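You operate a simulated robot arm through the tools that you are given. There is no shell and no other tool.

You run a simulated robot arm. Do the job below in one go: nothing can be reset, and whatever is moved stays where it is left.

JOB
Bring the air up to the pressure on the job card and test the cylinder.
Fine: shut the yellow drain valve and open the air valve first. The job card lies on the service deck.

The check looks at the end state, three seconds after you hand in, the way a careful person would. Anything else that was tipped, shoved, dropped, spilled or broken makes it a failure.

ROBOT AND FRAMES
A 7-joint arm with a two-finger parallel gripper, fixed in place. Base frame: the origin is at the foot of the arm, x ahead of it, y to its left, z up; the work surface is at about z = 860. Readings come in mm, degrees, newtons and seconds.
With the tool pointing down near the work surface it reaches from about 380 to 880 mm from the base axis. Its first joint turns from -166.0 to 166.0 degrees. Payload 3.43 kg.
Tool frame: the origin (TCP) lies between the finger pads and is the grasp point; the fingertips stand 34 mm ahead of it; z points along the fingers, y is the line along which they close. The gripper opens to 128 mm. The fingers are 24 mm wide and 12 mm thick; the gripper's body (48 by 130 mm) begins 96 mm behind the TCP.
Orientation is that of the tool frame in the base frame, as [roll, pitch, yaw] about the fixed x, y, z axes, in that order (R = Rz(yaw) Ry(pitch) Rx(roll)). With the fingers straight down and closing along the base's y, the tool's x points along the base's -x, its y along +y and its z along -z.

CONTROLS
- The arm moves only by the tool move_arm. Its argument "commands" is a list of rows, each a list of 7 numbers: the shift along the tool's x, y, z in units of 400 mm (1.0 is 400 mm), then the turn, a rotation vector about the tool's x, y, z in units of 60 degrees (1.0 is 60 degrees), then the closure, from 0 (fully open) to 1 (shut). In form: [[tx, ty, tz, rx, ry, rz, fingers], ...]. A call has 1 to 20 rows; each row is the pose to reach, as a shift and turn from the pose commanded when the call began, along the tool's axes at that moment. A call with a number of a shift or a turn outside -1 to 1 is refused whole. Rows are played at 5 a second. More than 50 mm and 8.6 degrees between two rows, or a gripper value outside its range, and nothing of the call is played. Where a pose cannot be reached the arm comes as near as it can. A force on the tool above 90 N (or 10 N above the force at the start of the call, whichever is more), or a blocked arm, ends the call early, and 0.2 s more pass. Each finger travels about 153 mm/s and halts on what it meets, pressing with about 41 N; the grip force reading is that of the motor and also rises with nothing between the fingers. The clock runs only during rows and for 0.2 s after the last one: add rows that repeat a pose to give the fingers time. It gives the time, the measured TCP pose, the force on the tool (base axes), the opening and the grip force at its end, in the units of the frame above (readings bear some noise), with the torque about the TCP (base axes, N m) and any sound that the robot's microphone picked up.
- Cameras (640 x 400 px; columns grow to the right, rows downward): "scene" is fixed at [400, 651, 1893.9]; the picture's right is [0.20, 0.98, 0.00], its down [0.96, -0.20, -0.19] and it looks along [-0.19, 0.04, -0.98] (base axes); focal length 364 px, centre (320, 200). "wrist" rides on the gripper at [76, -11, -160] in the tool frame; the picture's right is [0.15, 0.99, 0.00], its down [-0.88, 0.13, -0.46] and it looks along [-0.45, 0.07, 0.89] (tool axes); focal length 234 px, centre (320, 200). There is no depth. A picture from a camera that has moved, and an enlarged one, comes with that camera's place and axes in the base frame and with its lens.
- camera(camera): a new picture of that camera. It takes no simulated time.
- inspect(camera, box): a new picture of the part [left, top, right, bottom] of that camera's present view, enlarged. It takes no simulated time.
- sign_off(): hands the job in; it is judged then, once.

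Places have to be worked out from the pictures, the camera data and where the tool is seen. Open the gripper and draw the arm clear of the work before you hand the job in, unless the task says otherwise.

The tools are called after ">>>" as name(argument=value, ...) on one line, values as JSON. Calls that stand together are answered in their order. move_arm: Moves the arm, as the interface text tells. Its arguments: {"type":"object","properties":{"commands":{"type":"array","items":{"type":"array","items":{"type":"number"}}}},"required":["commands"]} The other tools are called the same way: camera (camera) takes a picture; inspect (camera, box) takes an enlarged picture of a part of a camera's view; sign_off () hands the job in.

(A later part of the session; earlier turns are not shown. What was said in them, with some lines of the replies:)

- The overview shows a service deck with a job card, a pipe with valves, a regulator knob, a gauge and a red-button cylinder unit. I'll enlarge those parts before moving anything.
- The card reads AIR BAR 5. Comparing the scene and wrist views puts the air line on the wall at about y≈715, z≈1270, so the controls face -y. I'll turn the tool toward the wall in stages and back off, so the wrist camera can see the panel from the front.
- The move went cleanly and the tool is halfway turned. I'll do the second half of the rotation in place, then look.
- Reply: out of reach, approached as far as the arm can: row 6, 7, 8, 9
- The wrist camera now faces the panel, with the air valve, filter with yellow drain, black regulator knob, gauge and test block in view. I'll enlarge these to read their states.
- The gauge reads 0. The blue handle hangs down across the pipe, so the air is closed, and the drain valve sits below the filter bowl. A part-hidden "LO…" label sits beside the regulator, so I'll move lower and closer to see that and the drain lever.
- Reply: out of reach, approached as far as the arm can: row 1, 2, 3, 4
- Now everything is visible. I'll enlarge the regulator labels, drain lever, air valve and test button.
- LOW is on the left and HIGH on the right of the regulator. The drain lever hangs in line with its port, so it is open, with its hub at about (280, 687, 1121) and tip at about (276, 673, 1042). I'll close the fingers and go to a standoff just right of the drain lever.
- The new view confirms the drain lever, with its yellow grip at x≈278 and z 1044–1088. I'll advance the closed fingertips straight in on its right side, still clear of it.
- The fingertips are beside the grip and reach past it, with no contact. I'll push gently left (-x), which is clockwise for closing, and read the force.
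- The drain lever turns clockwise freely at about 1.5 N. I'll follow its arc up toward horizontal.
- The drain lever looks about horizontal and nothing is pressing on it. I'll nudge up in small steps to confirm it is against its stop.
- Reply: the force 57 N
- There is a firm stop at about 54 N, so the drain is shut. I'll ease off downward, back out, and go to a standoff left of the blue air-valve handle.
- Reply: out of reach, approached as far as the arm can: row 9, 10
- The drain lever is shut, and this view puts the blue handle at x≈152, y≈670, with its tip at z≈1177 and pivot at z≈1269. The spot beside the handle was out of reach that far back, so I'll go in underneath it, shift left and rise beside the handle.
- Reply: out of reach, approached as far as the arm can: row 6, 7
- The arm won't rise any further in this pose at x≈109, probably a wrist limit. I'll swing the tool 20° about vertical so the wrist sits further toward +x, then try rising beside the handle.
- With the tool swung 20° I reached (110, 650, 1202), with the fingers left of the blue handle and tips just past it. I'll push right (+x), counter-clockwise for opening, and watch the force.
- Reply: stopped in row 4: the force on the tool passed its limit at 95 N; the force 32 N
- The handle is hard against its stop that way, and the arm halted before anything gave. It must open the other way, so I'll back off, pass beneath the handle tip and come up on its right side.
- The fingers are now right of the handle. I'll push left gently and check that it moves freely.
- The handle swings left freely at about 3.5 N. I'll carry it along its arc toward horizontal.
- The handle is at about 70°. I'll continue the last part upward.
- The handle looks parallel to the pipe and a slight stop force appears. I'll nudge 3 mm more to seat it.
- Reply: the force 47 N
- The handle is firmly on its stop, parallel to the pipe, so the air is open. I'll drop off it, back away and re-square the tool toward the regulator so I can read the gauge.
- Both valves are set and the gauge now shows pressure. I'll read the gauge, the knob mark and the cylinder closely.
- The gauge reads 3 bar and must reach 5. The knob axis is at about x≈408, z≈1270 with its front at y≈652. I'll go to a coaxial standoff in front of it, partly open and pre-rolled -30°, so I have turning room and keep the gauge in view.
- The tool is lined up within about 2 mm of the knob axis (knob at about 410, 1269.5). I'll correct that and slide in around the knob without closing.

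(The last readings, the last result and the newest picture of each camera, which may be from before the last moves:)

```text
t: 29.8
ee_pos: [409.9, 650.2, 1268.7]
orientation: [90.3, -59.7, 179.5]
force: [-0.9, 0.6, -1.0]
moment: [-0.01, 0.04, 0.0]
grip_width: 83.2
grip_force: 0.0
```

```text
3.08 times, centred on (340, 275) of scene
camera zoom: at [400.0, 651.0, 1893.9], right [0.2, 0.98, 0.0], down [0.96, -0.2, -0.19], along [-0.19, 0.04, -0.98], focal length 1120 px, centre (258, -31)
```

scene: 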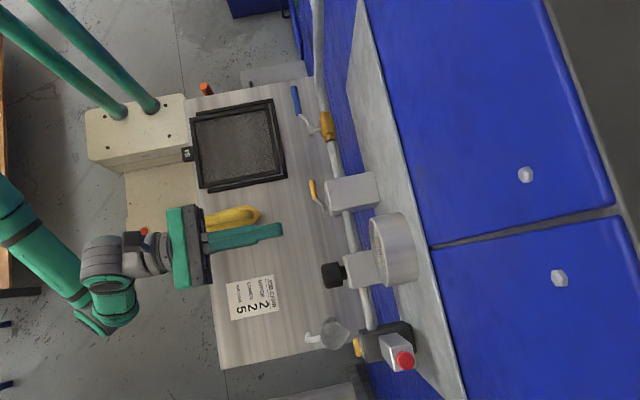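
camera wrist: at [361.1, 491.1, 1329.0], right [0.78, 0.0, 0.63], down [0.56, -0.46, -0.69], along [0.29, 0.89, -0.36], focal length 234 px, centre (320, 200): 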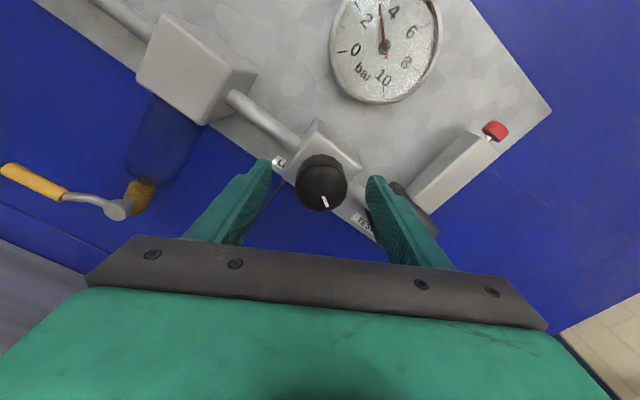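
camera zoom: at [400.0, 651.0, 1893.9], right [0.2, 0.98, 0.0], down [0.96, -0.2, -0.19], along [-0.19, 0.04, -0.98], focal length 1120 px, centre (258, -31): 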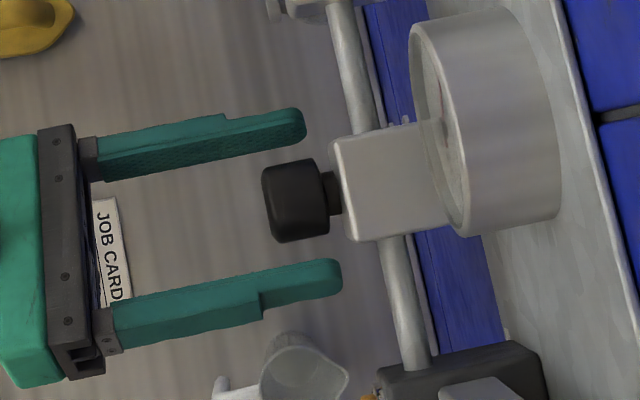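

The fingers straddle the knob well clear of the regulator body. I'll close on it and check the forces.

>>> move_arm(commands=[[0, 0, 0, 0, 0, 0, 0.5], [0, 0, 0, 0, 0, 0, 0.6], [0, 0, 0, 0, 0, 0, 0.7], [0, 0, 0, 0, 0, 0, 0.75]])

>>> inspect(camera="wrist", box=[260, 0, 460, 240])

```text
t: 30.8
ee_pos: [411.0, 650.0, 1269.8]
orientation: [90.2, -59.7, 179.5]
force: [5.9, 6.2, 6.1]
moment: [0.13, -0.01, -0.21]
grip_width: 41.4
grip_force: 45.2
```

```text
1.67 times, centred on (360, 120) of wrist
camera zoom: at [361.6, 490.8, 1329.2], right [0.78, 0.0, 0.63], down [0.56, -0.46, -0.69], along [0.29, 0.89, -0.36], focal length 390 px, centre (253, 333)
```

zoom: 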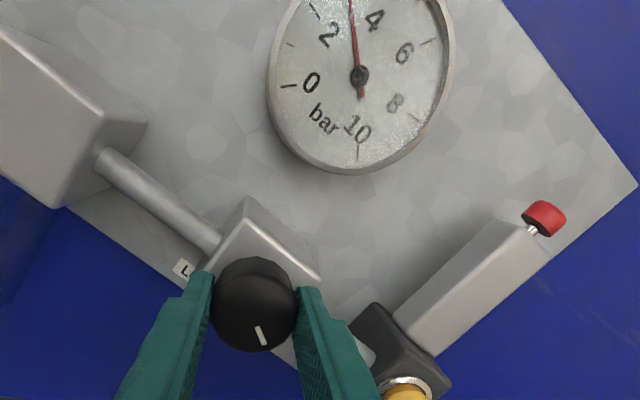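

I have the knob, 41.4 mm across, with only small side load. I'll turn it 15° clockwise (toward HIGH) and see which way the gauge goes.

>>> move_arm(commands=[[0, 0.002, 0, 0, 0, 0.083, 0.75], [0, 0.003, 0, 0, 0, 0.167, 0.75], [0, 0.003, 0, 0, 0, 0.25, 0.75], [0, 0.003, 0, 0, 0, 0.25, 0.75]])

>>> inspect(camera="wrist", box=[260, 0, 460, 240])

>>> inspect(camera="scene", box=[340, 200, 430, 290])

```text
t: 31.8
ee_pos: [410.4, 648.7, 1270.0]
orientation: [90.9, -74.9, 178.9]
force: [2.9, 30.0, 10.3]
moment: [0.29, 0.01, 0.03]
grip_width: 41.6
grip_force: 45.2
```

```text
1.67 times, centred on (360, 120) of wrist
camera zoom: at [379.0, 490.0, 1339.5], right [0.92, 0.0, 0.4], down [0.36, -0.46, -0.81], along [0.18, 0.89, -0.42], focal length 390 px, centre (253, 333)
```

zoom: 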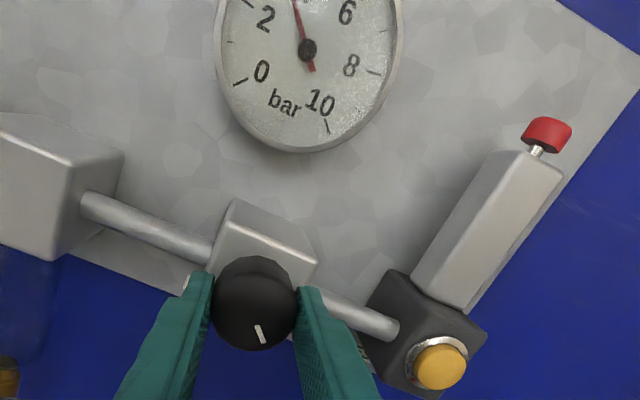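

```text
4.44 times, centred on (385, 245) of scene
camera zoom: at [400.0, 651.0, 1893.9], right [0.2, 0.98, 0.0], down [0.96, -0.2, -0.19], along [-0.19, 0.04, -0.98], focal length 1618 px, centre (31, 0)
```

zoom: 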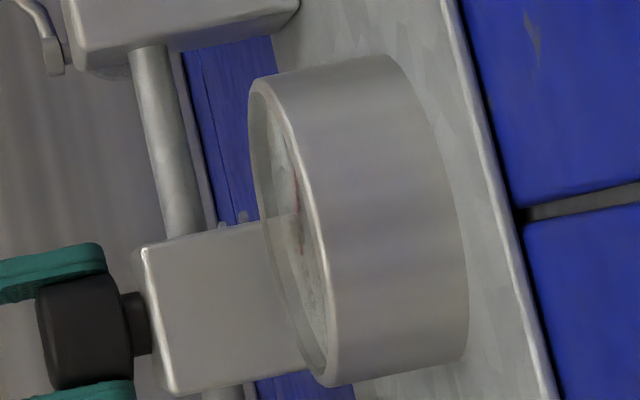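

The knob turned with the gripper and the needle rose, so clockwise is up. I'll turn another 30°, easing the slight axial pull, and read again.

>>> move_arm(commands=[[0, 0, 0.003, 0, 0, 0.1, 0.75], [0, 0, 0.004, 0, 0, 0.2, 0.75], [0, 0, 0.004, 0, 0, 0.3, 0.75], [0, 0, 0.004, 0, 0, 0.4, 0.75], [0, 0, 0.004, 0, 0, 0.5, 0.75], [0, 0, 0.004, 0, 0, 0.5, 0.75]])

>>> camera(camera="wrist")

>>> inspect(camera="scene", box=[340, 200, 430, 290])

```text
t: 33.2
ee_pos: [409.4, 648.8, 1269.7]
orientation: [-91.6, -75.0, 1.4]
force: [-10.4, -19.9, -22.3]
moment: [-0.35, 0.02, 0.38]
grip_width: 41.2
grip_force: 44.9
```

```text
taken
camera wrist: at [417.7, 490.1, 1346.0], right [0.99, 0.0, -0.11], down [-0.1, -0.46, -0.88], along [-0.05, 0.89, -0.46], focal length 234 px, centre (320, 200)
```

wrist: 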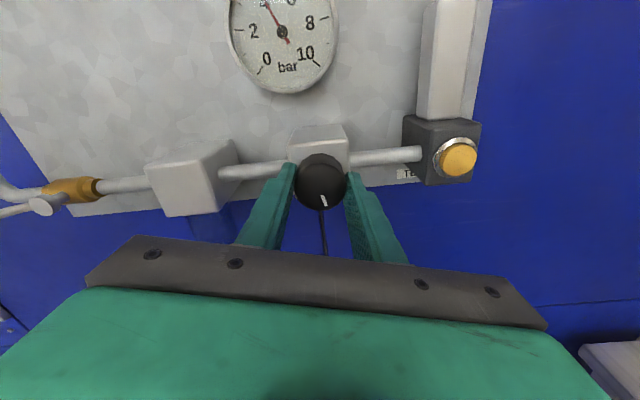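

```text
4.44 times, centred on (385, 245) of scene
camera zoom: at [400.0, 651.0, 1893.9], right [0.2, 0.98, 0.0], down [0.96, -0.2, -0.19], along [-0.19, 0.04, -0.98], focal length 1618 px, centre (31, 0)
```

zoom: 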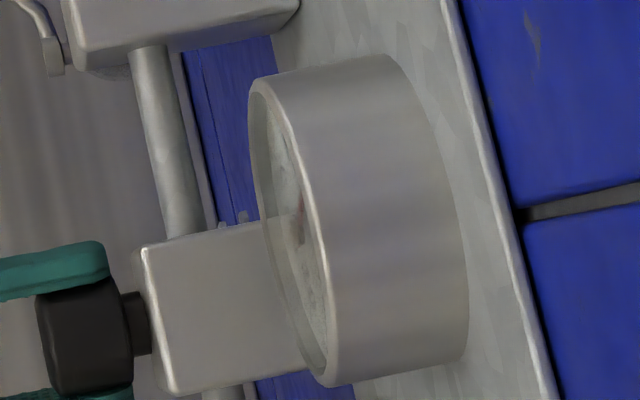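

>>> inspect(camera="wrist", box=[220, 0, 345, 100])

```text
4.00 times, centred on (282, 50) of wrist
camera zoom: at [417.7, 490.1, 1346.0], right [0.99, 0.0, -0.11], down [-0.1, -0.46, -0.88], along [-0.05, 0.89, -0.46], focal length 937 px, centre (470, 800)
```

zoom: 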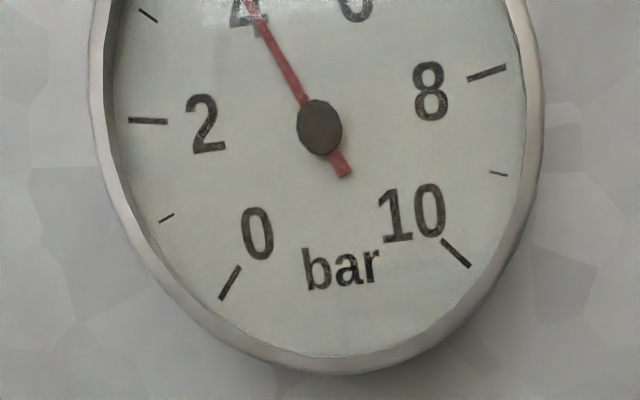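

By fitting the tick positions, the gauge reads about 4.15 bar after 45° of turn, or roughly 39° per bar. I'll turn 20° more and re-read.

>>> move_arm(commands=[[-0.002, 0, -0.001, 0, 0, 0.1, 0.75], [-0.002, 0, -0.002, 0, 0, 0.2, 0.75], [-0.002, 0, -0.002, 0, 0, 0.3, 0.75], [-0.002, 0, -0.002, 0, 0, 0.333, 0.75], [-0.002, 0, -0.002, 0, 0, 0.333, 0.75], [-0.002, 0, -0.002, 0, 0, 0.333, 0.75]])

>>> camera(camera="wrist")

>>> inspect(camera="wrist", box=[190, 0, 330, 110])

```text
t: 34.6
ee_pos: [409.2, 649.5, 1269.1]
orientation: [-90.5, -55.3, 0.2]
force: [-13.9, 6.2, -14.6]
moment: [-0.17, 0.0, 0.15]
grip_width: 41.5
grip_force: 44.3
```

```text
taken
camera wrist: at [442.6, 489.9, 1338.4], right [0.9, 0.0, -0.44], down [-0.39, -0.46, -0.8], along [-0.2, 0.89, -0.41], focal length 234 px, centre (320, 200)
```

wrist: 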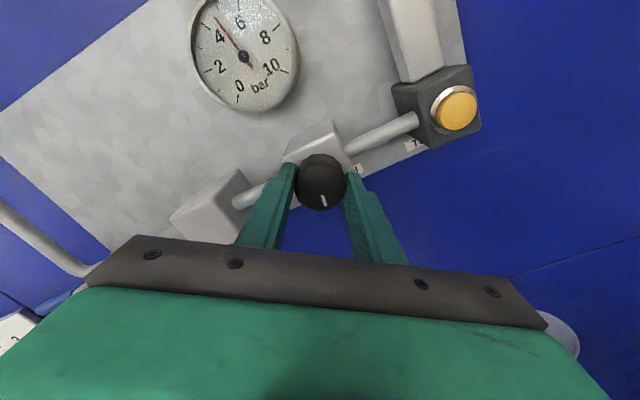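

```text
3.64 times, centred on (260, 55) of wrist
camera zoom: at [442.6, 489.9, 1338.4], right [0.9, 0.0, -0.44], down [-0.39, -0.46, -0.8], along [-0.2, 0.89, -0.41], focal length 852 px, centre (538, 727)
```

zoom: 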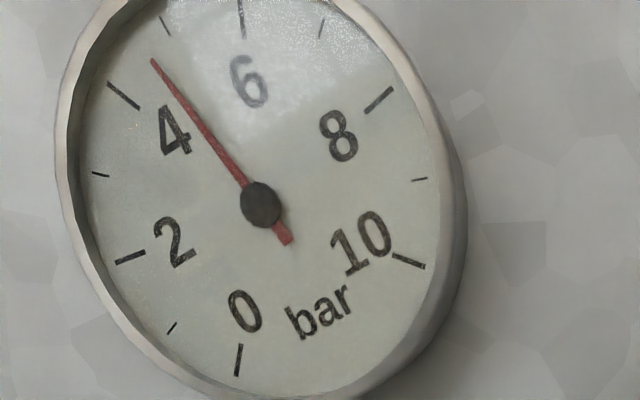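

The full scale is visible now and the needle reads about 4.63 bar, so about 15° more should give 5. I'll turn that amount and re-read.

>>> move_arm(commands=[[0, 0, 0, 0, 0, 0.08, 0.75], [0, 0, 0, 0, 0, 0.16, 0.75], [0, 0, 0, 0, 0, 0.245, 0.75], [0, 0, 0, 0, 0, 0.245, 0.75], [0, 0, 0, 0, 0, 0.245, 0.75]])

>>> camera(camera="wrist")

>>> inspect(camera="wrist", box=[160, 10, 300, 130])

```text
t: 35.8
ee_pos: [409.9, 649.8, 1270.1]
orientation: [-90.4, -40.6, 0.1]
force: [-24.8, -16.4, -22.3]
moment: [-0.73, -0.01, 0.92]
grip_width: 41.0
grip_force: 45.2
```

```text
taken
camera wrist: at [459.2, 490.0, 1328.2], right [0.75, 0.0, -0.66], down [-0.58, -0.46, -0.67], along [-0.3, 0.89, -0.35], focal length 234 px, centre (320, 200)
```

wrist: 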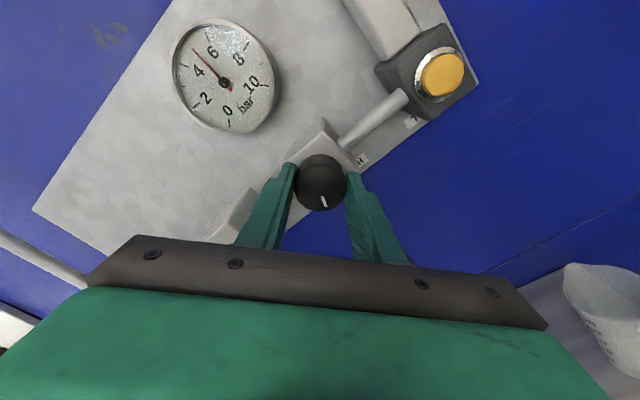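

```text
3.33 times, centred on (230, 70) of wrist
camera zoom: at [459.2, 490.0, 1328.2], right [0.75, 0.0, -0.66], down [-0.58, -0.46, -0.67], along [-0.3, 0.89, -0.35], focal length 781 px, centre (620, 633)
```

zoom: 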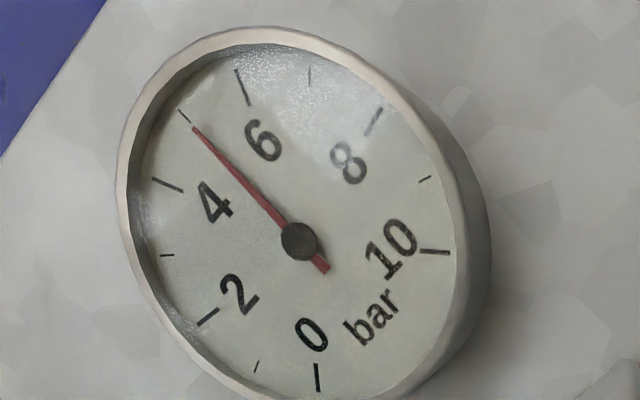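

The needle now lies on the 5 tick. I'll relieve the side load, let go of the knob, back straight off and read the gauge from the front.

>>> move_arm(commands=[[-0.005, 0, 0.002, 0, 0, 0, 0.75], [-0.005, 0, 0.002, 0, 0, 0, 0.75], [-0.005, 0, 0.002, 0, 0, 0, 0.5], [-0.005, 0, 0.002, 0, 0, 0, 0.35], [-0.005, 0, 0.002, 0, 0, 0, 0.35], [-0.005, 0, -0.08, 0, 0, 0, 0.35], [-0.005, 0, -0.17, 0, 0, 0, 0.35], [-0.005, 0, -0.25, 0, 0, 0, 0.35], [-0.005, 0, -0.25, 0, 0, 0, 0.35]])

>>> camera(camera="wrist")

```text
t: 37.8
ee_pos: [410.3, 546.1, 1269.3]
orientation: [-90.2, -40.6, 0.1]
force: [0.2, -0.1, 0.0]
moment: [-0.01, 0.03, 0.01]
grip_width: 83.4
grip_force: 0.1
```

```text
taken
camera wrist: at [459.0, 386.7, 1327.7], right [0.75, 0.0, -0.66], down [-0.58, -0.46, -0.67], along [-0.3, 0.89, -0.35], focal length 234 px, centre (320, 200)
```

wrist: 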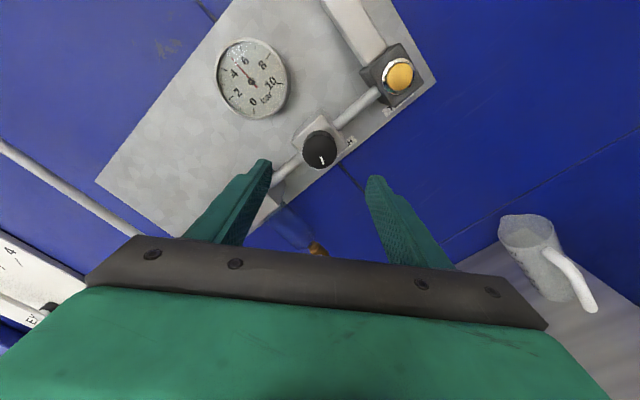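

>>> inspect(camera="wrist", box=[205, 30, 300, 125])

>>> inspect(camera="wrist", box=[290, 20, 450, 180])

```text
4.21 times, centred on (252, 78) of wrist
camera zoom: at [459.0, 386.7, 1327.7], right [0.75, 0.0, -0.66], down [-0.58, -0.46, -0.67], along [-0.3, 0.89, -0.35], focal length 986 px, centre (604, 716)
```

zoom: 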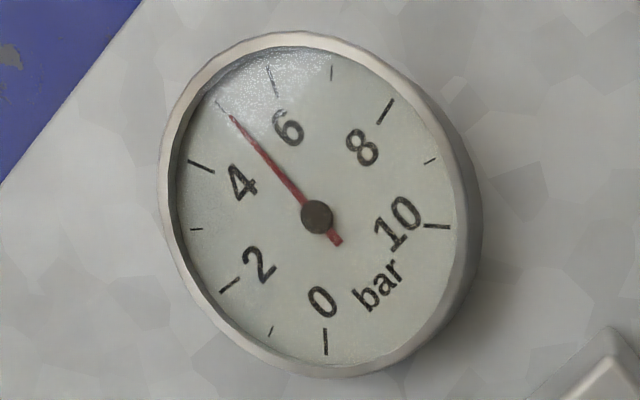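

```text
2.50 times, centred on (370, 100) of wrist
camera zoom: at [459.0, 386.7, 1327.7], right [0.75, 0.0, -0.66], down [-0.58, -0.46, -0.67], along [-0.3, 0.89, -0.35], focal length 585 px, centre (195, 450)
```

zoom: 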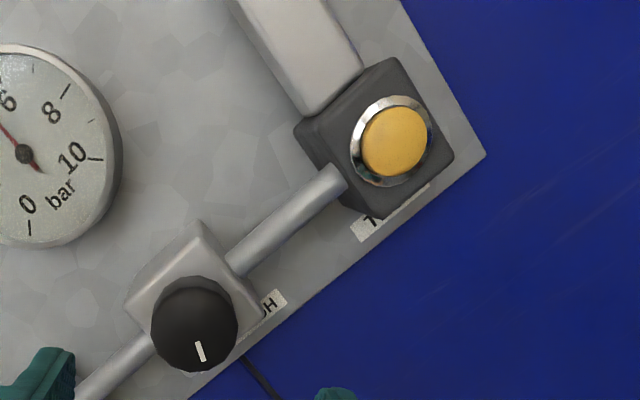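

The gauge holds at 5 after release. The yellow TEST button works out at about (529, 686, 1269). I'll roll back level, close the fingers and line up in front of it.

>>> move_arm(commands=[[0.032, 0.028, 0.0, 0, 0, -0.118, 0.5], [0.065, 0.055, 0.0, 0, 0, -0.235, 0.7], [0.097, 0.083, 0.02, 0, 0, -0.353, 0.9], [0.13, 0.11, 0.05, 0, 0, -0.47, 1], [0.16, 0.138, 0.08, 0, 0, -0.588, 1], [0.193, 0.166, 0.11, 0, 0, -0.706, 1], [0.2258, 0.1937, 0.14, 0, 0, -0.823, 1], [0.2258, 0.1937, 0.14, 0, 0, -0.823, 1]])

>>> camera(camera="wrist")

>>> inspect(camera="scene", box=[240, 290, 440, 400])

```text
t: 39.6
ee_pos: [528.7, 605.3, 1267.7]
orientation: [161.4, -89.8, 108.3]
force: [0.5, 0.4, -0.6]
moment: [-0.01, -0.01, -0.03]
grip_width: 0.0
grip_force: 33.8
```

```text
taken
camera wrist: at [517.1, 446.0, 1344.5], right [0.99, 0.0, 0.15], down [0.13, -0.46, -0.88], along [0.07, 0.89, -0.45], focal length 234 px, centre (320, 200)
```

wrist: 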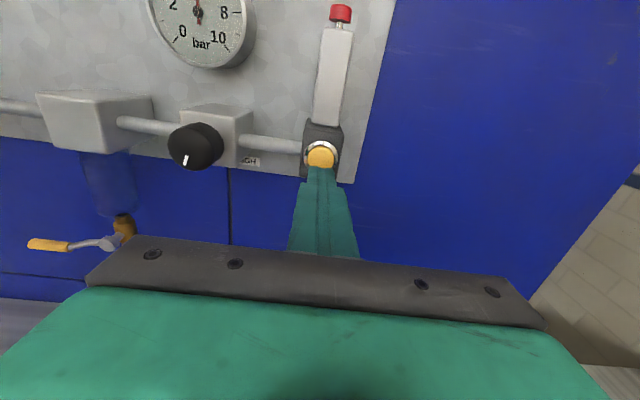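

```text
3.20 times, centred on (340, 345) of scene
camera zoom: at [400.0, 651.0, 1893.9], right [0.2, 0.98, 0.0], down [0.96, -0.2, -0.19], along [-0.19, 0.04, -0.98], focal length 1165 px, centre (256, -264)
```

zoom: 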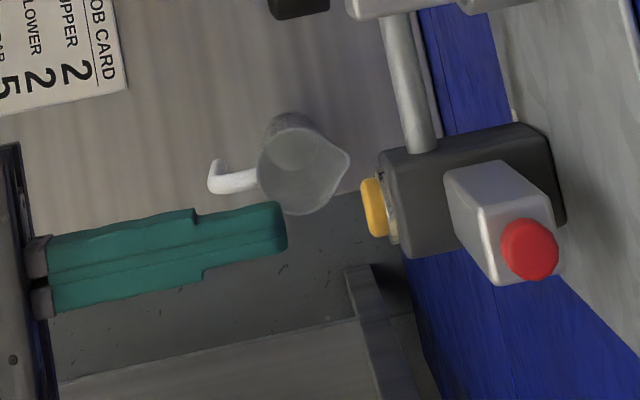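

The fingers line up with the button at x≈529, about 3 mm low, and its front is about 43 mm ahead of the tips. I'll correct the height and advance to just short of contact.

>>> move_arm(commands=[[0.008, 0.001, 0.04, 0, 0, 0, 1], [0.008, 0.001, 0.08, 0, 0, 0, 1], [0.008, 0.001, 0.098, 0, 0, 0, 1], [0.008, 0.001, 0.098, 0, 0, 0, 1]])

>>> inspect(camera="scene", box=[300, 300, 440, 400])

>>> camera(camera="wrist")

```text
t: 40.6
ee_pos: [528.6, 643.6, 1272.1]
orientation: [-173.6, -89.7, 83.5]
force: [0.3, -0.3, 0.4]
moment: [0.02, -0.03, -0.01]
grip_width: 0.1
grip_force: 33.5
```

```text
4.00 times, centred on (370, 350) of scene
camera zoom: at [400.0, 651.0, 1893.9], right [0.2, 0.98, 0.0], down [0.96, -0.2, -0.19], along [-0.19, 0.04, -0.98], focal length 1456 px, centre (120, -400)
```

zoom: 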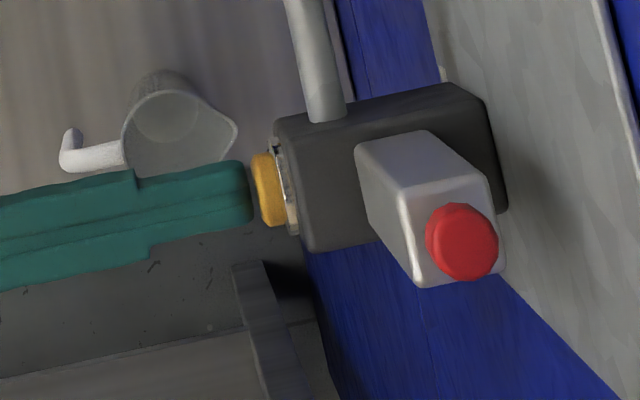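

```text
taken
camera wrist: at [516.3, 484.7, 1346.9], right [0.99, 0.0, 0.15], down [0.13, -0.46, -0.88], along [0.07, 0.89, -0.45], focal length 234 px, centre (320, 200)
```

wrist: 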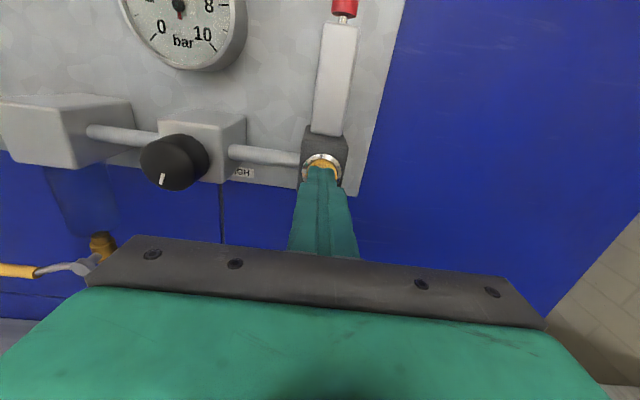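

The tips are a few millimetres off the button and well centred. I'll press in small steps and read the force, the sound and the cylinder.

>>> move_arm(commands=[[0, 0, 0.006, 0, 0, 0, 1], [0, 0, 0.011, 0, 0, 0, 1], [0, 0, 0.016, 0, 0, 0, 1], [0, 0, 0.02, 0, 0, 0, 1]])

>>> inspect(camera="scene", box=[300, 300, 440, 400])

>>> camera(camera="wrist")

```text
t: 41.6
ee_pos: [528.2, 652.2, 1270.8]
orientation: [-173.8, -89.8, 83.6]
force: [0.9, -3.9, 1.7]
moment: [0.05, -0.02, -0.03]
grip_width: 0.0
grip_force: 33.1
heard: click
```

```text
4.00 times, centred on (370, 350) of scene
camera zoom: at [400.0, 651.0, 1893.9], right [0.2, 0.98, 0.0], down [0.96, -0.2, -0.19], along [-0.19, 0.04, -0.98], focal length 1456 px, centre (120, -400)
```

zoom: 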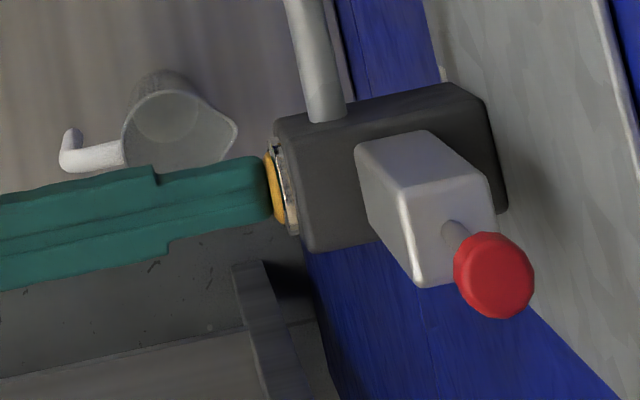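

```text
taken
camera wrist: at [516.2, 492.4, 1346.6], right [0.99, 0.0, 0.15], down [0.13, -0.46, -0.88], along [0.07, 0.89, -0.45], focal length 234 px, centre (320, 200)
```

wrist: 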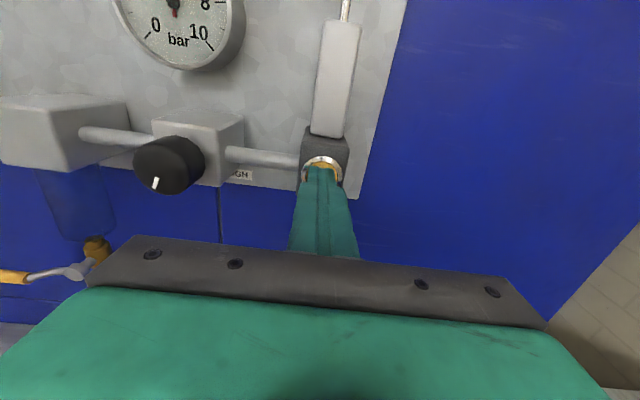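

There was a click and the red rod end rose out of the cylinder. I'll hold for about a second to let it complete its stroke.

>>> move_arm(commands=[[0, 0, 0, 0, 0, 0, 1], [0, 0, 0, 0, 0, 0, 1], [0, 0, 0, 0, 0, 0, 1], [0, 0, 0, 0, 0, 0, 1], [0, 0, 0, 0, 0, 0, 1], [0, 0, 0, 0, 0, 0, 1]])

>>> inspect(camera="scene", box=[300, 300, 440, 400])

>>> inspect(camera="wrist", box=[100, 0, 250, 80])

```text
t: 43.0
ee_pos: [528.6, 650.8, 1270.9]
orientation: [-172.4, -89.8, 82.4]
force: [0.7, -2.6, 0.6]
moment: [0.05, -0.02, -0.02]
grip_width: 0.0
grip_force: 33.0
```

```text
4.00 times, centred on (370, 350) of scene
camera zoom: at [400.0, 651.0, 1893.9], right [0.2, 0.98, 0.0], down [0.96, -0.2, -0.19], along [-0.19, 0.04, -0.98], focal length 1456 px, centre (120, -400)
```

zoom: 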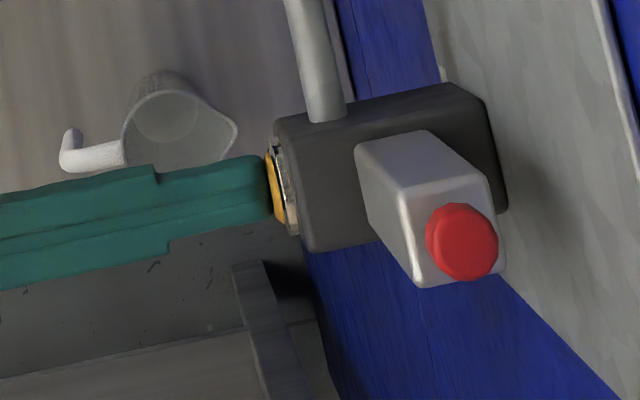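

```text
4.27 times, centred on (175, 40) of wrist
camera zoom: at [516.1, 492.6, 1346.4], right [0.99, 0.0, 0.15], down [0.13, -0.46, -0.88], along [0.07, 0.89, -0.45], focal length 999 px, centre (939, 883)
```

zoom: 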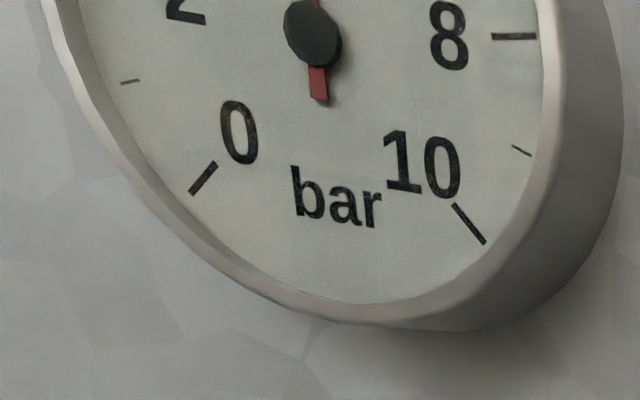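

The cylinder ran a full stroke and returned on its own. I'll back off the button, open the gripper once clear, and move to a front view to check the gauge and button.

>>> move_arm(commands=[[0, 0, -0.05, 0, 0, 0, 1], [0, 0, -0.15, 0, 0, 0, 1], [0, 0, -0.25, 0, 0, 0, 1], [0.03, -0.05, -0.34, 0, 0, 0, 1], [0.06, -0.14, -0.37, 0, 0, 0, 0.7], [0.1, -0.24, -0.38, 0, 0, 0, 0.3], [0.15, -0.32, -0.38, 0, 0, 0, 0], [0.15, -0.32, -0.38, 0, 0, 0, 0]])

>>> camera(camera="wrist")

>>> inspect(camera="wrist", box=[275, 50, 360, 135])

```text
t: 44.8
ee_pos: [397.3, 499.7, 1332.8]
orientation: [-168.4, -89.8, 78.3]
force: [0.1, 0.0, -0.5]
moment: [0.02, -0.04, 0.03]
grip_width: 128.0
grip_force: 0.1
```

```text
taken
camera wrist: at [385.3, 341.4, 1408.7], right [0.99, 0.0, 0.15], down [0.13, -0.46, -0.88], along [0.07, 0.89, -0.45], focal length 234 px, centre (320, 200)
```

wrist: 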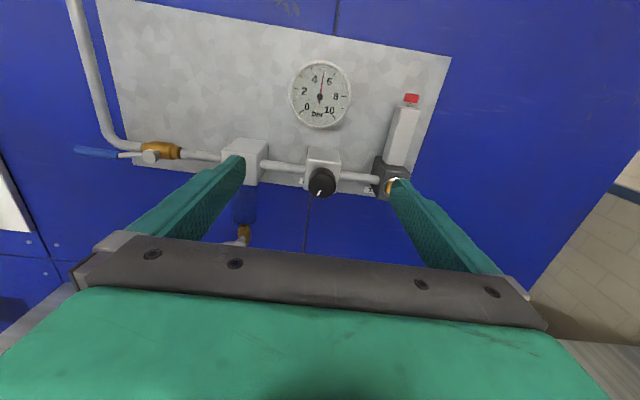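

```text
4.71 times, centred on (318, 92) of wrist
camera zoom: at [385.3, 341.4, 1408.7], right [0.99, 0.0, 0.15], down [0.13, -0.46, -0.88], along [0.07, 0.89, -0.45], focal length 1102 px, centre (332, 706)
```

zoom: 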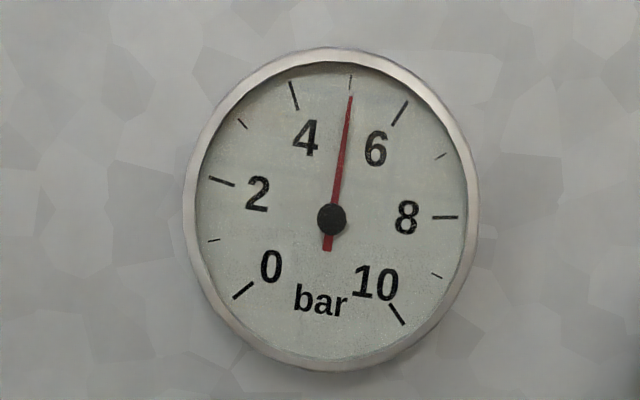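

The gauge reads 5 bar, the needle on the 5 tick, and the cylinder has retracted. I'll check the button and valves closely and draw the arm back from the panel.

>>> move_arm(commands=[[0.03, -0.04, -0.04, 0, 0, 0, 0], [0.06, -0.09, -0.09, 0, 0, 0, 0], [0.1, -0.14, -0.14, 0, 0, 0, 0], [0.14, -0.19, -0.19, 0, 0, 0, 0], [0.17, -0.24, -0.24, 0, 0, 0, 0], [0.17, -0.24, -0.24, 0, 0, 0, 0]])

>>> camera(camera="scene")

>>> camera(camera="wrist")

>>> inspect(camera="scene", box=[270, 70, 430, 230])

>>> inspect(camera="scene", box=[300, 300, 440, 400])

```text
t: 46.2
ee_pos: [303.2, 402.7, 1399.6]
orientation: [-176.2, -89.9, 86.0]
force: [0.4, 0.2, -0.2]
moment: [0.0, 0.0, 0.01]
grip_width: 128.0
grip_force: 0.2
```

```text
taken
```

scene: 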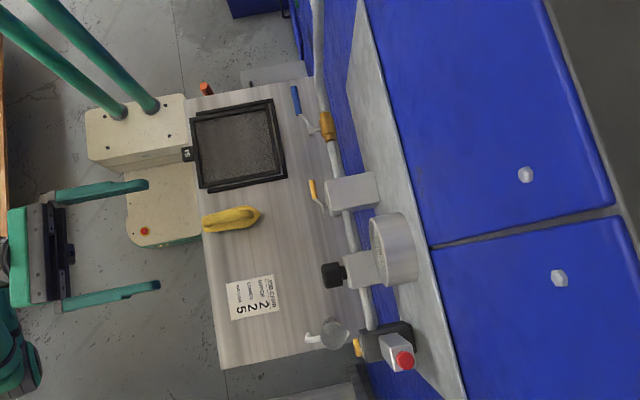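

```text
taken
camera wrist: at [291.4, 244.8, 1476.0], right [0.99, 0.0, 0.15], down [0.13, -0.46, -0.88], along [0.07, 0.89, -0.45], focal length 234 px, centre (320, 200)
```

wrist: 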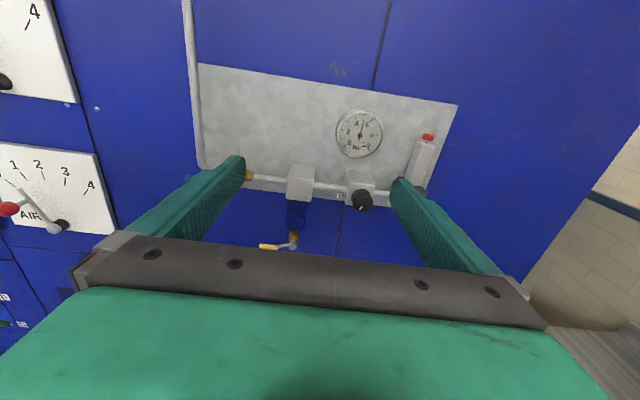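

```text
2.50 times, centred on (350, 150) of scene
camera zoom: at [400.0, 651.0, 1893.9], right [0.2, 0.98, 0.0], down [0.96, -0.2, -0.19], along [-0.19, 0.04, -0.98], focal length 910 px, centre (245, 325)
```

zoom: 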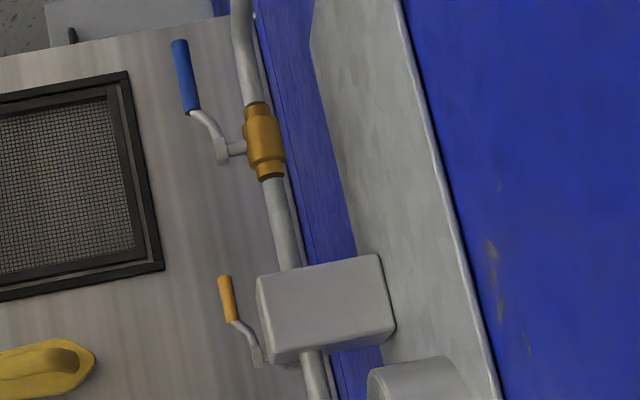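

```text
4.00 times, centred on (370, 350) of scene
camera zoom: at [400.0, 651.0, 1893.9], right [0.2, 0.98, 0.0], down [0.96, -0.2, -0.19], along [-0.19, 0.04, -0.98], focal length 1456 px, centre (120, -400)
```

zoom: 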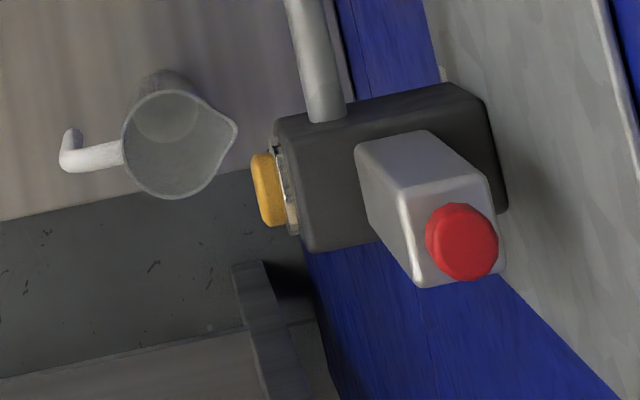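

The button is out again, both levers are where I set them, and the loose items haven't moved. I'll take one last gauge reading before handing in.

>>> inspect(camera="wrist", box=[330, 105, 390, 162])

```text
7.02 times, centred on (360, 134) of wrist
camera zoom: at [291.4, 244.8, 1476.0], right [0.99, 0.0, 0.15], down [0.13, -0.46, -0.88], along [0.07, 0.89, -0.45], focal length 1643 px, centre (39, 667)
```

zoom: 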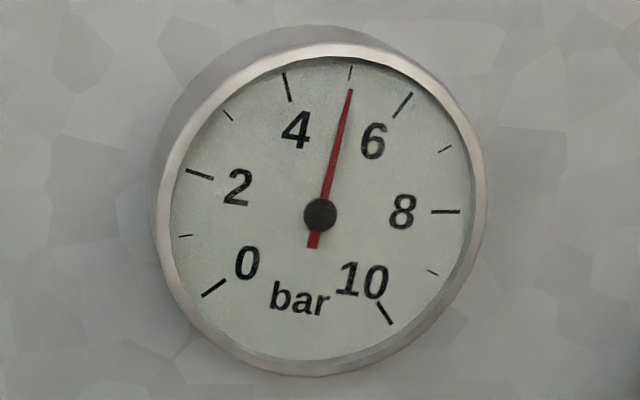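

The gauge holds at 5 bar to within about 0.05. The drain is shut, the air is open, the cylinder has been tested, and the arm is clear with the gripper open, so I'm handing in.

>>> sign_off()

```text
The job is handed in.
```

The air is up to 5 bar, as on the job card, and the cylinder has been tested. The job is handed in; no check result came back.

- **Drain valve:** the yellow lever is shut, turned until it met its stop.
- **Air valve:** the blue handle is open, on its stop and in line with the pipe. I first pushed it the wrong way. The arm halted at 95 N with the handle already on its closed stop, and the valve worked normally afterwards.
- **Pressure:** the gauge showed 3 bar once the air was on. I turned the regulator up to 5, and it still read 5 (within about 0.05) after the test.
- **Cylinder test:** I pressed TEST once and heard a click. The rod came fully out and went back in on its own, and the button has come back out.

The jug, the yellow item, the tray and the job card look unmoved. The UPPER and LOWER settings on the card weren't part of this job, so I left them alone. The arm is back from the panel with the gripper open.
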